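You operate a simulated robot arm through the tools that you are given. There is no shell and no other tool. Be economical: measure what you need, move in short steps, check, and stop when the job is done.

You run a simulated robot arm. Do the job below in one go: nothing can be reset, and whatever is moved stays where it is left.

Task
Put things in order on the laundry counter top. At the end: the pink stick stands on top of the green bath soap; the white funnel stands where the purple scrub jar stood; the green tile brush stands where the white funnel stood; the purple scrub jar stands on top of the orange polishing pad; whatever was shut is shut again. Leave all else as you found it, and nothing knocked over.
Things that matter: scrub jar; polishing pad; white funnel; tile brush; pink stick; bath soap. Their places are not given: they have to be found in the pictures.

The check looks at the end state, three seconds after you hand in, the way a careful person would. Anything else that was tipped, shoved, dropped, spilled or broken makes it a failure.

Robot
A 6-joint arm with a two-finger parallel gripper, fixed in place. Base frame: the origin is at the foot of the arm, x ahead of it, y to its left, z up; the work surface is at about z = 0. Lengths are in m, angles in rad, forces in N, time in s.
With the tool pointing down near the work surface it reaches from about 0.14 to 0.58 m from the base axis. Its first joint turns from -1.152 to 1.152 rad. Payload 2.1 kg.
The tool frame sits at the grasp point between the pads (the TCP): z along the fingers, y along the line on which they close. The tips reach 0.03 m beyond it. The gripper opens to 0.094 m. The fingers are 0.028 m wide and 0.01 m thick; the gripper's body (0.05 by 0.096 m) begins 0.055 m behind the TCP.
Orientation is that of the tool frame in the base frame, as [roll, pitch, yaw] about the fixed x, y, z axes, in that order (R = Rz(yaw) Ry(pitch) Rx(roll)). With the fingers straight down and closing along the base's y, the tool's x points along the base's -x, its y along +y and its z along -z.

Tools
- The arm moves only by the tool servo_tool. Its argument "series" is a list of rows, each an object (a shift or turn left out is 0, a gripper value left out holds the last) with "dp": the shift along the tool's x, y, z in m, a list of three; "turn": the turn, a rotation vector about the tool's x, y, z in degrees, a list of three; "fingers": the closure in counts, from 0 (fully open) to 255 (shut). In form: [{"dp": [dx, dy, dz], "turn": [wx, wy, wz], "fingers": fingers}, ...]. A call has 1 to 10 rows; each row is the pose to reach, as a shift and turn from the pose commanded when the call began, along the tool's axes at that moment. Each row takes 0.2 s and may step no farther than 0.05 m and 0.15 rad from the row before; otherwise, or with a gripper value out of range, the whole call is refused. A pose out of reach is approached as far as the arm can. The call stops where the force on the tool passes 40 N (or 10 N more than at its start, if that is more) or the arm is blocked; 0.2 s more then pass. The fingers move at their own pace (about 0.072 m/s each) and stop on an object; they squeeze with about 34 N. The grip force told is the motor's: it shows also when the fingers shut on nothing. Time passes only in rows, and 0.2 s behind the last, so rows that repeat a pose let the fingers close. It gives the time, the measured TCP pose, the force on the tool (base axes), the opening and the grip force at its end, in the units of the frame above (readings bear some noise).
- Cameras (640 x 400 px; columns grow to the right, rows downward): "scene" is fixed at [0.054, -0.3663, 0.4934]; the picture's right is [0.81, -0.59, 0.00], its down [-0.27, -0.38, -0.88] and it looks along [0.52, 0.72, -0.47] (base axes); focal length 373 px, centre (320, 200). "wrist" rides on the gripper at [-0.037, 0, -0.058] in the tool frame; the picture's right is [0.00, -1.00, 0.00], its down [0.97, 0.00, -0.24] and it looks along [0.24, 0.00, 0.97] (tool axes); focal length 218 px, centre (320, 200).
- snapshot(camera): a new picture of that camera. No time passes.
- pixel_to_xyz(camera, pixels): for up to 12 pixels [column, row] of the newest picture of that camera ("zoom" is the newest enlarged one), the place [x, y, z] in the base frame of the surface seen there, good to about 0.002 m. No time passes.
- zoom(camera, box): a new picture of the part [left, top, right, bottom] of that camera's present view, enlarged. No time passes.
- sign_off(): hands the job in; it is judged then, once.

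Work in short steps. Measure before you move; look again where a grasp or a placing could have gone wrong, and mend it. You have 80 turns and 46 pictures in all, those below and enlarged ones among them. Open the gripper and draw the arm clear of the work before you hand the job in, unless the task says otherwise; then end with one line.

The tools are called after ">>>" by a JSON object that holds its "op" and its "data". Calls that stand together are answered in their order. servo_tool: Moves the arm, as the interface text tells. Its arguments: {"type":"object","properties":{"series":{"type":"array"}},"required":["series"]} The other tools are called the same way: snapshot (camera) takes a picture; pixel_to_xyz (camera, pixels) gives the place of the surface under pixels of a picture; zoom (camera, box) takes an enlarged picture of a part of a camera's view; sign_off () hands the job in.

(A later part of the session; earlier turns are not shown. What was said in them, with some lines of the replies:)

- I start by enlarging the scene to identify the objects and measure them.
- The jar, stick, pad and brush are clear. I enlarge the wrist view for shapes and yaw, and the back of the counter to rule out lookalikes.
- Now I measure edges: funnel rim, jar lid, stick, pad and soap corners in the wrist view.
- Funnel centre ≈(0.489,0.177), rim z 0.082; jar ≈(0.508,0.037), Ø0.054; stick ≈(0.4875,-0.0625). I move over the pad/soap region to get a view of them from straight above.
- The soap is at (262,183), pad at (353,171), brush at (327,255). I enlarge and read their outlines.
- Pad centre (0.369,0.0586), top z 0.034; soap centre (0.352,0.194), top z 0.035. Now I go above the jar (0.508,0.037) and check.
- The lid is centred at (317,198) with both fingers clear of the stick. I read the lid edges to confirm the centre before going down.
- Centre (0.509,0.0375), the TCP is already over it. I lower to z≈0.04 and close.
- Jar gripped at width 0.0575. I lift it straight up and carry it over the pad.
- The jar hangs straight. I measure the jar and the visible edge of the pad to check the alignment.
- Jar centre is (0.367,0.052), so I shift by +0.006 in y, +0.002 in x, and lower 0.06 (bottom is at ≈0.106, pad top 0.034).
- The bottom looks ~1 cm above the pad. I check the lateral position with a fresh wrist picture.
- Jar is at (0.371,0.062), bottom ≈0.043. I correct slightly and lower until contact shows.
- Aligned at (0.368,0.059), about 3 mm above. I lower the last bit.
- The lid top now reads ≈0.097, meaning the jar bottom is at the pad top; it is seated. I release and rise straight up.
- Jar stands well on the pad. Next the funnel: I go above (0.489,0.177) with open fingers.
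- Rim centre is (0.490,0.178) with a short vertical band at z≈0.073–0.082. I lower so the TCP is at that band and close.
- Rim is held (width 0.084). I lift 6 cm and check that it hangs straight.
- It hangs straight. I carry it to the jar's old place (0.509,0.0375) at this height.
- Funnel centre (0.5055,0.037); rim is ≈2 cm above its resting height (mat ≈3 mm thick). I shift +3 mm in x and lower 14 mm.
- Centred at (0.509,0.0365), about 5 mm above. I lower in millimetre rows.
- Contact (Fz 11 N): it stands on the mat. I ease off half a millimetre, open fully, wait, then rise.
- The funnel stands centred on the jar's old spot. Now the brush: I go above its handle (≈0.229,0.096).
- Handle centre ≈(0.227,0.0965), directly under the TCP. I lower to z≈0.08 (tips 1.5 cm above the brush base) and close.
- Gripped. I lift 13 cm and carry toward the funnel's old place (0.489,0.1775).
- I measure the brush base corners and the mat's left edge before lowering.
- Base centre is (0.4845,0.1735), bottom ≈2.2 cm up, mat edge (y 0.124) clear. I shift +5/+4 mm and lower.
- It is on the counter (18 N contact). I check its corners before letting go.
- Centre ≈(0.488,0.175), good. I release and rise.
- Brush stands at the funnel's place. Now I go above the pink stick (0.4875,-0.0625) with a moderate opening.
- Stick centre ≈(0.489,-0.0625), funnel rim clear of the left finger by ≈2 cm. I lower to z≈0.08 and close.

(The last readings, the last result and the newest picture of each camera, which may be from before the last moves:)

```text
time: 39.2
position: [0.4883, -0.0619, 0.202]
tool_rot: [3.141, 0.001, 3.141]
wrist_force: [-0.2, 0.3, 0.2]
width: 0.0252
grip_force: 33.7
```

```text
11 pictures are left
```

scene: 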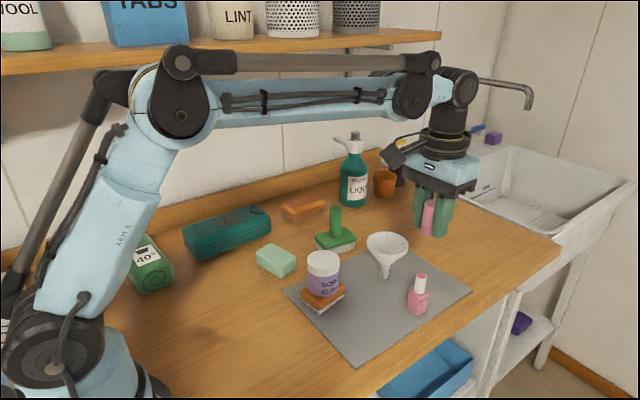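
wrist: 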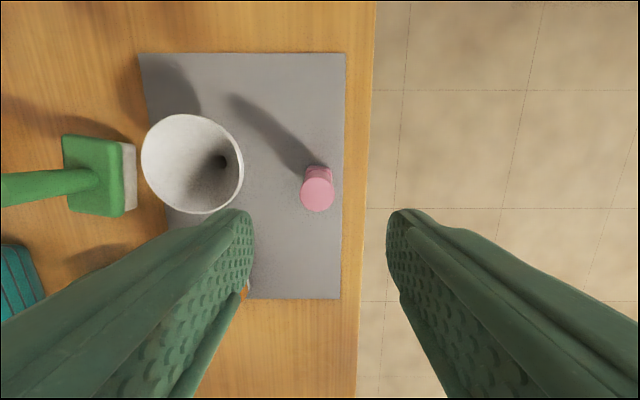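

The cap came off and the body remains on the mat at (417,300). I look closer.

>>> {"op": "zoom", "data": {"camera": "scene", "box": [380, 170, 480, 330]}}

>>> {"op": "pixel_to_xyz", "data": {"camera": "scene", "pixels": [[420, 274], [419, 284], [417, 292], [416, 305], [410, 294], [426, 296], [417, 312], [421, 277]]}}

```text
2.50 times, centred on (430, 250) of scene
```

zoom: 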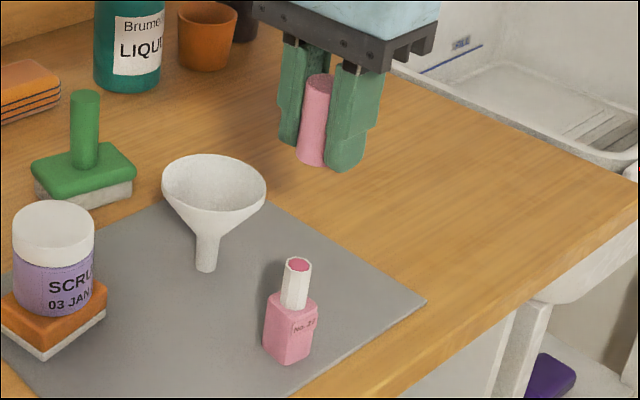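

```text
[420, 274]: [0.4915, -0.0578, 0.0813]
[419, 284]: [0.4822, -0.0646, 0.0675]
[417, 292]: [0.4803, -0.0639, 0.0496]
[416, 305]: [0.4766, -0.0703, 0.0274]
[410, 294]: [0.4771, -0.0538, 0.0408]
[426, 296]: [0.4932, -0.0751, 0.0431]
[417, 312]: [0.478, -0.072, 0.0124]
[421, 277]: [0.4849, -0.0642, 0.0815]
```

The stick is a body with a white neck and a pull-off cap, so the cap has to go back on, then the body must be gripped low. I check the neck position from the wrist.

>>> {"op": "zoom", "data": {"camera": "wrist", "box": [240, 120, 400, 220]}}

>>> {"op": "pixel_to_xyz", "data": {"camera": "scene", "pixels": [[414, 275], [425, 275], [419, 273], [419, 279], [405, 307], [427, 300], [428, 207], [428, 235]]}}

```text
4.00 times, centred on (320, 170) of wrist
```

zoom: 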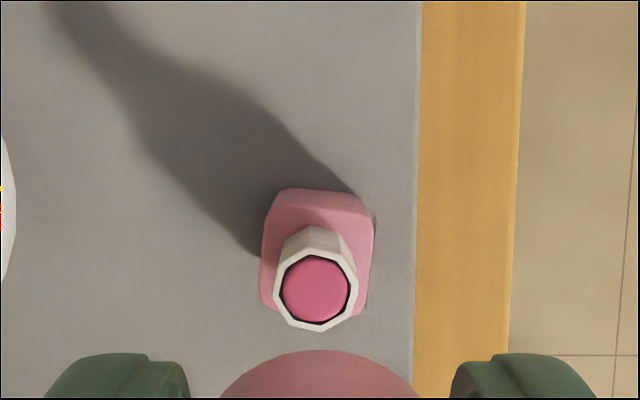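

```text
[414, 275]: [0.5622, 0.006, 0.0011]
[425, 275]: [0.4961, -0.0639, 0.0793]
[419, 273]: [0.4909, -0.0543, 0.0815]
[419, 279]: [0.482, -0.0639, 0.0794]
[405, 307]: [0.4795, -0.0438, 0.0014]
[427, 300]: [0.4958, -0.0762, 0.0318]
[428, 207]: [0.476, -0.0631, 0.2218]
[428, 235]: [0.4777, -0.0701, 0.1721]
```

>>> {"op": "pixel_to_xyz", "data": {"camera": "zoom", "pixels": [[316, 290], [275, 288], [358, 292], [316, 252], [316, 330], [265, 290], [368, 280], [290, 192], [318, 360]]}}

>>> {"op": "servo_tool", "data": {"series": [{"dp": [0, 0, 0]}]}}

```text
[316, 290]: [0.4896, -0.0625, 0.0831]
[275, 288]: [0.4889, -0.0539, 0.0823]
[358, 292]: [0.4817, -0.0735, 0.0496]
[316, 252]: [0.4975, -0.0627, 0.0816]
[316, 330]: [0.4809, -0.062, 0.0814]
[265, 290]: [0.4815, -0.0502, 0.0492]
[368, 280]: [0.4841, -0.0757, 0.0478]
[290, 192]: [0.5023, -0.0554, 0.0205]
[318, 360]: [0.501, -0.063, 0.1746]
```

```text
time: 39.6
position: [0.4885, -0.061, 0.2019]
tool_rot: [3.141, 0.0, -3.141]
wrist_force: [-0.8, 0.4, -0.7]
width: 0.0255
grip_force: 34.1
```

Neck centre (0.489,-0.0625) and the cap are aligned within ~1 mm. I lower so the cap's rim is about 1 cm above the neck and check.

>>> {"op": "servo_tool", "data": {"series": [{"dp": [0, 0, 0.04]}, {"dp": [0, 0, 0.075]}, {"dp": [0, 0, 0.078]}, {"dp": [0, 0, 0.078]}]}}

>>> {"op": "zoom", "data": {"camera": "scene", "box": [385, 220, 455, 320]}}

>>> {"op": "zoom", "data": {"camera": "wrist", "box": [260, 130, 380, 240]}}

```text
time: 40.6
position: [0.4898, -0.0631, 0.1242]
tool_rot: [-3.141, 0.0, 3.141]
wrist_force: [0.5, -0.6, 0.4]
width: 0.0252
grip_force: 33.8
```

```text
4.00 times, centred on (420, 270) of scene
```

zoom: 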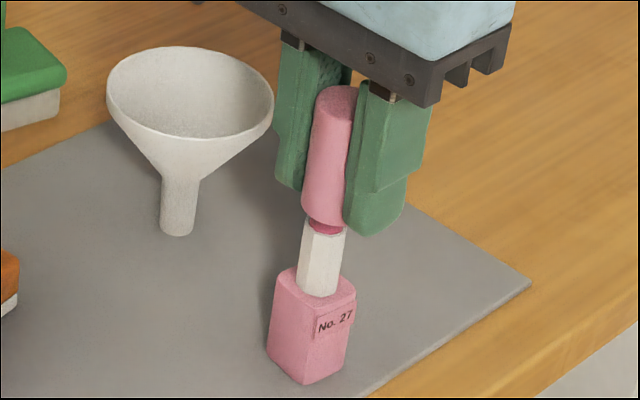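

```text
3.64 times, centred on (320, 185) of wrist
```

zoom: 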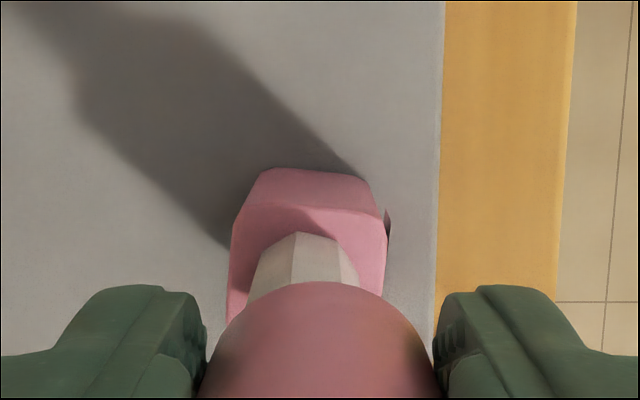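

I measure cap and neck edges in this wrist view to quantify the lateral offset.

>>> {"op": "pixel_to_xyz", "data": {"camera": "zoom", "pixels": [[255, 290], [350, 285], [300, 270], [320, 300], [235, 330], [410, 330], [320, 285], [305, 185], [238, 270], [383, 270]]}}

>>> {"op": "pixel_to_xyz", "data": {"camera": "scene", "pixels": [[417, 270], [424, 270], [421, 265], [421, 255], [421, 275], [420, 280], [415, 280], [425, 280]]}}

```text
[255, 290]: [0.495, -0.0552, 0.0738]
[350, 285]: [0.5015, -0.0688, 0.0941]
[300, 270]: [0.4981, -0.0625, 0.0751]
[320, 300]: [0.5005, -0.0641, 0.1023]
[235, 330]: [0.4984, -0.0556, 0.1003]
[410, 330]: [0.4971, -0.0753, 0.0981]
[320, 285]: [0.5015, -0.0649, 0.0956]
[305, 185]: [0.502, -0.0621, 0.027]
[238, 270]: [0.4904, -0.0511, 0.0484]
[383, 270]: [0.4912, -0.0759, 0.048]
```

```text
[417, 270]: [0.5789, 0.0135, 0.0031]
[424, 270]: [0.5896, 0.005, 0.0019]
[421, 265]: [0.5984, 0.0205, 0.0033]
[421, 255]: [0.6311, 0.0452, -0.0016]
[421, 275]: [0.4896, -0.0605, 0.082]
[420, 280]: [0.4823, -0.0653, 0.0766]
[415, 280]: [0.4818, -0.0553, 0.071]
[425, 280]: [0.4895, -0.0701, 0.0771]
```

The cap is ≈2.3 mm too far to −y relative to the neck. I shift it back and come down another 7 mm, still above the neck.

>>> {"op": "servo_tool", "data": {"series": [{"dp": [0.0007, 0.0022, 0]}, {"dp": [0.0007, 0.0022, 0.004]}, {"dp": [0.0007, 0.0022, 0.007]}, {"dp": [0.0007, 0.0022, 0.007]}, {"dp": [0.0007, 0.0022, 0.007]}]}}

>>> {"op": "zoom", "data": {"camera": "wrist", "box": [260, 130, 380, 240]}}

>>> {"op": "pixel_to_xyz", "data": {"camera": "zoom", "pixels": [[300, 275], [320, 300], [235, 330], [410, 330], [320, 285], [310, 285], [305, 250]]}}

```text
time: 41.8
position: [0.4899, -0.0614, 0.1173]
tool_rot: [3.139, -0.001, 3.141]
wrist_force: [0.4, 0.0, -0.6]
width: 0.0252
grip_force: 34.1
```

```text
3.64 times, centred on (320, 185) of wrist
```

zoom: 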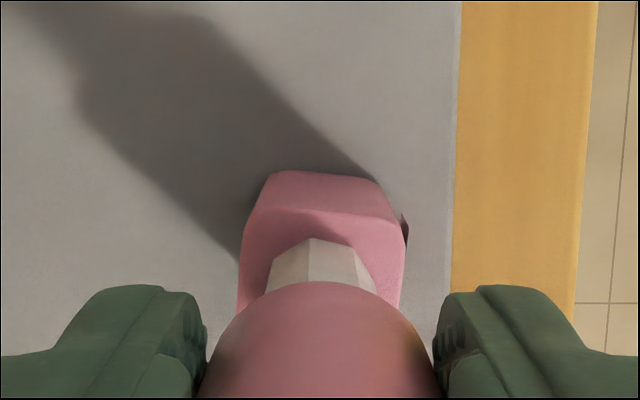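

```text
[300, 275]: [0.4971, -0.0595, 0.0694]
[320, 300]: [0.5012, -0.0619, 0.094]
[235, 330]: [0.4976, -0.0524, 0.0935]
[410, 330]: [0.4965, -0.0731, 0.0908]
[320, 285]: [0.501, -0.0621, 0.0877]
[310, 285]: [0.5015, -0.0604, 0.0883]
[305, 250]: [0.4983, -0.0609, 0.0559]
```

Neck (cols 268–375) and cap are now both centred at col ≈321. I lower in small rows over the neck, watching force.

>>> {"op": "servo_tool", "data": {"series": [{"dp": [0, 0, 0.004]}, {"dp": [0, 0, 0.007]}, {"dp": [0, 0, 0.01]}, {"dp": [0, 0, 0.013]}, {"dp": [0, 0, 0.016]}, {"dp": [0, 0, 0.016]}]}}

```text
time: 43.2
position: [0.4894, -0.0617, 0.1002]
tool_rot: [3.141, 0.001, -3.141]
wrist_force: [-0.6, 0.6, -0.1]
width: 0.0251
grip_force: 34.0
```

No force, and the cap's rim is now below the neck's top, so it is sliding on. I continue to the seat (TCP ≈0.080).

>>> {"op": "servo_tool", "data": {"series": [{"dp": [0, 0, 0.004]}, {"dp": [0, 0, 0.008]}, {"dp": [0, 0, 0.012]}, {"dp": [0, 0, 0.016]}, {"dp": [0, 0, 0.019]}, {"dp": [0, 0, 0.019]}]}}

```text
time: 44.6
position: [0.4888, -0.0599, 0.0804]
tool_rot: [3.141, -0.001, 3.141]
wrist_force: [-0.2, -0.2, 0.5]
width: 0.0251
grip_force: 34.5
```

At nearly the original height with no force yet. I press down gently further until it seats.

>>> {"op": "servo_tool", "data": {"series": [{"dp": [0, 0, 0.001]}, {"dp": [0, 0, 0.002]}, {"dp": [0, 0, 0.003]}, {"dp": [0, 0, 0.003]}]}}

>>> {"op": "zoom", "data": {"camera": "scene", "box": [385, 220, 455, 320]}}

```text
time: 45.7
position: [0.4896, -0.0604, 0.0789]
tool_rot: [-3.141, 0.002, 3.141]
wrist_force: [0.3, 0.8, 10.6]
width: 0.0254
grip_force: 34.1
stopped in row 4: the force on the tool passed its limit (the readings are from after the stop); the commanded pose is now the measured one
```

```text
4.00 times, centred on (420, 270) of scene
```

zoom: 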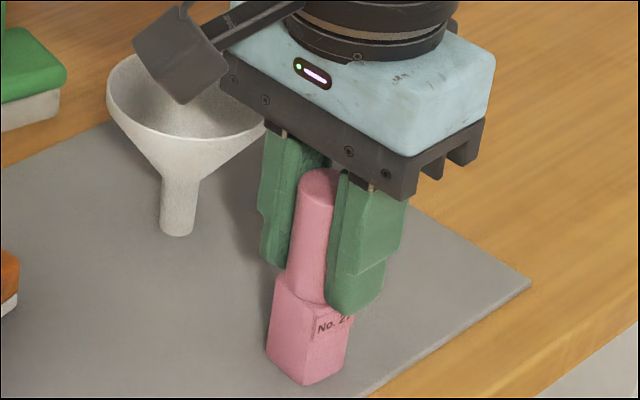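

The cap is seated (40 N stop; it sits on the shoulder). I measure the body's corners to align the fingers for a low grip.

>>> {"op": "pixel_to_xyz", "data": {"camera": "zoom", "pixels": [[303, 380], [269, 345], [344, 362], [310, 305], [277, 280], [303, 345], [290, 330], [330, 345], [275, 335], [320, 175]]}}

```text
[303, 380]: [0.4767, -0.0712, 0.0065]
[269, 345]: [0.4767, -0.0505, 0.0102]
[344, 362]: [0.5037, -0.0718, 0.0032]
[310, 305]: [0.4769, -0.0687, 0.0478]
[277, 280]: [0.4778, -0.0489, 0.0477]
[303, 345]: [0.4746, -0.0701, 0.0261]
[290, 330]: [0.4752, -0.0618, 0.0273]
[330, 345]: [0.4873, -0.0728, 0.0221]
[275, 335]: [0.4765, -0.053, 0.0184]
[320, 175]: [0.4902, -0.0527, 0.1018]
```

The body is square to the axes (≈25×27 mm, top 0.048) and cap top is back at 0.102. I open, lower to z≈0.053 (palm just above the cap), and grip the body.

>>> {"op": "servo_tool", "data": {"series": [{"dp": [0, 0, 0], "fingers": 105}, {"dp": [0, 0, 0]}, {"dp": [0, -0.001, 0.01]}, {"dp": [0, -0.001, 0.02]}, {"dp": [0, -0.001, 0.026]}, {"dp": [0, -0.001, 0.026]}, {"dp": [0, -0.001, 0.026], "fingers": 255}, {"dp": [0, -0.001, 0.026]}, {"dp": [0, -0.001, 0.026]}]}}

>>> {"op": "zoom", "data": {"camera": "scene", "box": [385, 220, 455, 320]}}

```text
time: 47.7
position: [0.4885, -0.0619, 0.0533]
tool_rot: [3.141, 0.001, -3.141]
wrist_force: [-0.4, 0.5, 1.0]
width: 0.0257
grip_force: 33.9
```

```text
4.00 times, centred on (420, 270) of scene
```

zoom: 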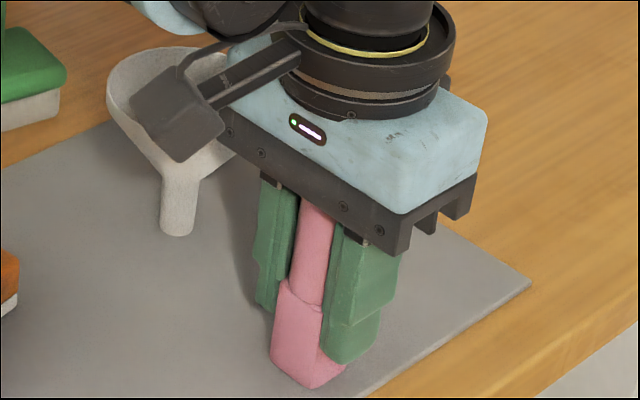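

The body is gripped. I lift 14 cm straight up, well above jar and funnel.

>>> {"op": "servo_tool", "data": {"series": [{"dp": [0, 0, -0.02]}, {"dp": [0, 0, -0.06]}, {"dp": [0, 0, -0.1]}, {"dp": [0, 0, -0.14]}, {"dp": [0.02, 0.037, -0.14]}, {"dp": [0.04, 0.074, -0.14]}, {"dp": [0.06, 0.111, -0.14]}, {"dp": [0.08, 0.148, -0.14]}, {"dp": [0.1, 0.185, -0.14]}, {"dp": [0.12, 0.222, -0.14]}]}}

>>> {"op": "servo_tool", "data": {"series": [{"dp": [0.018, 0.034, 0]}, {"dp": [0.018, 0.034, 0.04]}, {"dp": [0.018, 0.034, 0.08]}, {"dp": [0.018, 0.034, 0.095]}, {"dp": [0.018, 0.034, 0.095]}, {"dp": [0.018, 0.034, 0.095]}]}}

>>> {"op": "zoom", "data": {"camera": "scene", "box": [220, 150, 360, 290]}}

```text
time: 49.9
position: [0.368, 0.1629, 0.1918]
tool_rot: [3.141, 0.002, 3.141]
wrist_force: [-0.3, 0.6, 0.1]
width: 0.026
grip_force: 34.7
```

```text
time: 51.3
position: [0.3522, 0.1947, 0.0966]
tool_rot: [3.14, 0.002, -3.14]
wrist_force: [0.0, -0.4, -0.6]
width: 0.0258
grip_force: 33.6
```

```text
2.86 times, centred on (290, 220) of scene
```

zoom: 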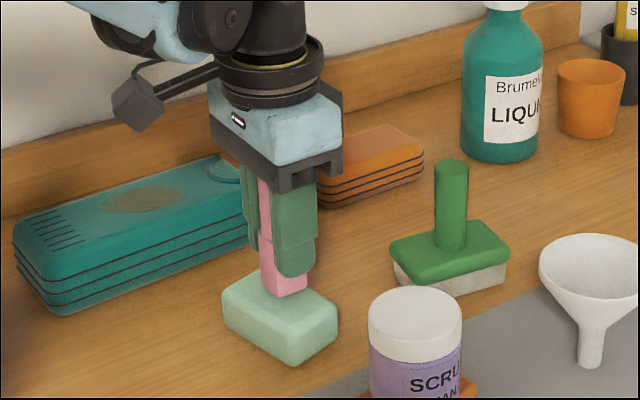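

The whole stick was carried. I measure its lower front corner and the soap corners.

>>> {"op": "pixel_to_xyz", "data": {"camera": "zoom", "pixels": [[275, 293], [262, 282], [303, 287], [265, 200], [225, 300], [290, 335], [335, 310], [250, 278], [280, 310], [277, 280]]}}

```text
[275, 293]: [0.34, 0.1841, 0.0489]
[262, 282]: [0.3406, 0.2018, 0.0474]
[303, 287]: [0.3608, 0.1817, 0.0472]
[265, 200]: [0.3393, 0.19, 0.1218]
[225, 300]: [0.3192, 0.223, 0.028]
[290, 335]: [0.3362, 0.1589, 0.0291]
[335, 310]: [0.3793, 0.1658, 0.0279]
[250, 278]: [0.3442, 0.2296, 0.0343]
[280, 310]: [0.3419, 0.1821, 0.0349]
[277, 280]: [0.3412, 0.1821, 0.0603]
```

Stick centre ≈(0.353,0.195) over soap centre (0.352,0.194); bottom ≈12 mm above. I lower slowly to contact.

>>> {"op": "servo_tool", "data": {"series": [{"dp": [0.001, -0.0005, 0.005]}, {"dp": [0.001, -0.0005, 0.009]}, {"dp": [0.001, -0.0005, 0.011]}, {"dp": [0.001, -0.0005, 0.012]}, {"dp": [0.001, -0.0005, 0.012]}]}}

```text
time: 52.5
position: [0.351, 0.1931, 0.0861]
tool_rot: [3.139, 0.001, -3.141]
wrist_force: [-4.4, 0.3, 19.3]
width: 0.0259
grip_force: 33.7
```

Contact (19 N) on the soap. I ease off slightly, open, wait, and rise straight up.

>>> {"op": "servo_tool", "data": {"series": [{"dp": [0, 0, -0.001]}, {"dp": [0, 0, -0.001]}, {"dp": [0, 0, -0.001], "fingers": 105}, {"dp": [0, 0, -0.001]}, {"dp": [0, 0, -0.001]}, {"dp": [0, 0, -0.03]}, {"dp": [0, 0, -0.07]}, {"dp": [0, 0, -0.11]}, {"dp": [0, 0, -0.15]}, {"dp": [0, 0, -0.18]}]}}

>>> {"op": "snapshot", "data": {"camera": "scene"}}

```text
time: 54.7
position: [0.3464, 0.1939, 0.2687]
tool_rot: [3.14, 0.002, 3.141]
wrist_force: [-0.8, 0.6, -0.5]
width: 0.0552
grip_force: 0.0
```

```text
2 pictures are left
```

scene: 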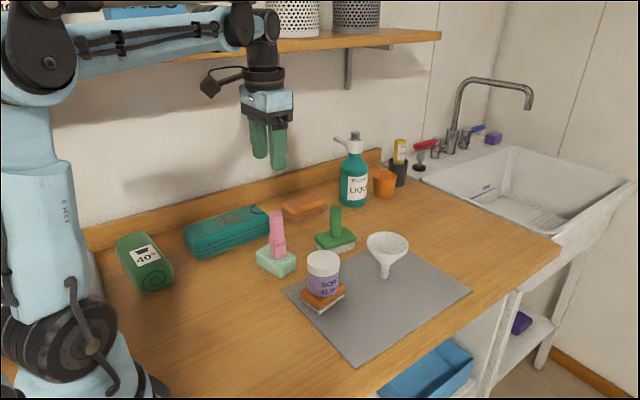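

All placed. I draw the arm back to its starting area and take a close look.

>>> {"op": "servo_tool", "data": {"series": [{"dp": [0, -0.045, -0.02], "fingers": 0}, {"dp": [0, -0.09, -0.03]}, {"dp": [-0.01, -0.135, -0.03]}, {"dp": [-0.02, -0.18, -0.03]}, {"dp": [-0.02, -0.215, -0.03]}, {"dp": [-0.02, -0.215, -0.03]}]}}

>>> {"op": "zoom", "data": {"camera": "scene", "box": [230, 190, 430, 320]}}

>>> {"op": "pixel_to_xyz", "data": {"camera": "scene", "pixels": [[276, 213], [278, 230], [278, 252], [334, 209], [386, 240], [322, 258]]}}

```text
time: 56.1
position: [0.3724, -0.0239, 0.2991]
tool_rot: [3.141, 0.0, -3.141]
wrist_force: [-0.1, 0.3, -0.5]
width: 0.0941
grip_force: 0.0
```

```text
3.08 times, centred on (330, 255) of scene
```

zoom: 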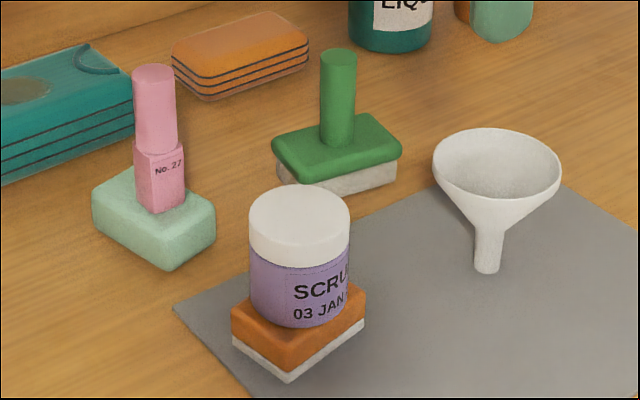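

```text
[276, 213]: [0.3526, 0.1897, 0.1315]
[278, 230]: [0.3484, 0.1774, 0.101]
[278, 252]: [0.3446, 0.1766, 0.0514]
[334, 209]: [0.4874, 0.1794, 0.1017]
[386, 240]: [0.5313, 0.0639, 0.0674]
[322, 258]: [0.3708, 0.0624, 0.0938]
```

The stick stands capped on the soap, the jar is on the pad, and the funnel and brush are in their places. The arm is clear and the gripper open, so I hand in.

>>> {"op": "sign_off", "data": {}}

```text
The job is handed in.
```

The job is handed in with all four items in the places you asked for; the stick's cap came off on the first grip, so I pressed it back on before moving it, and nothing was knocked over.
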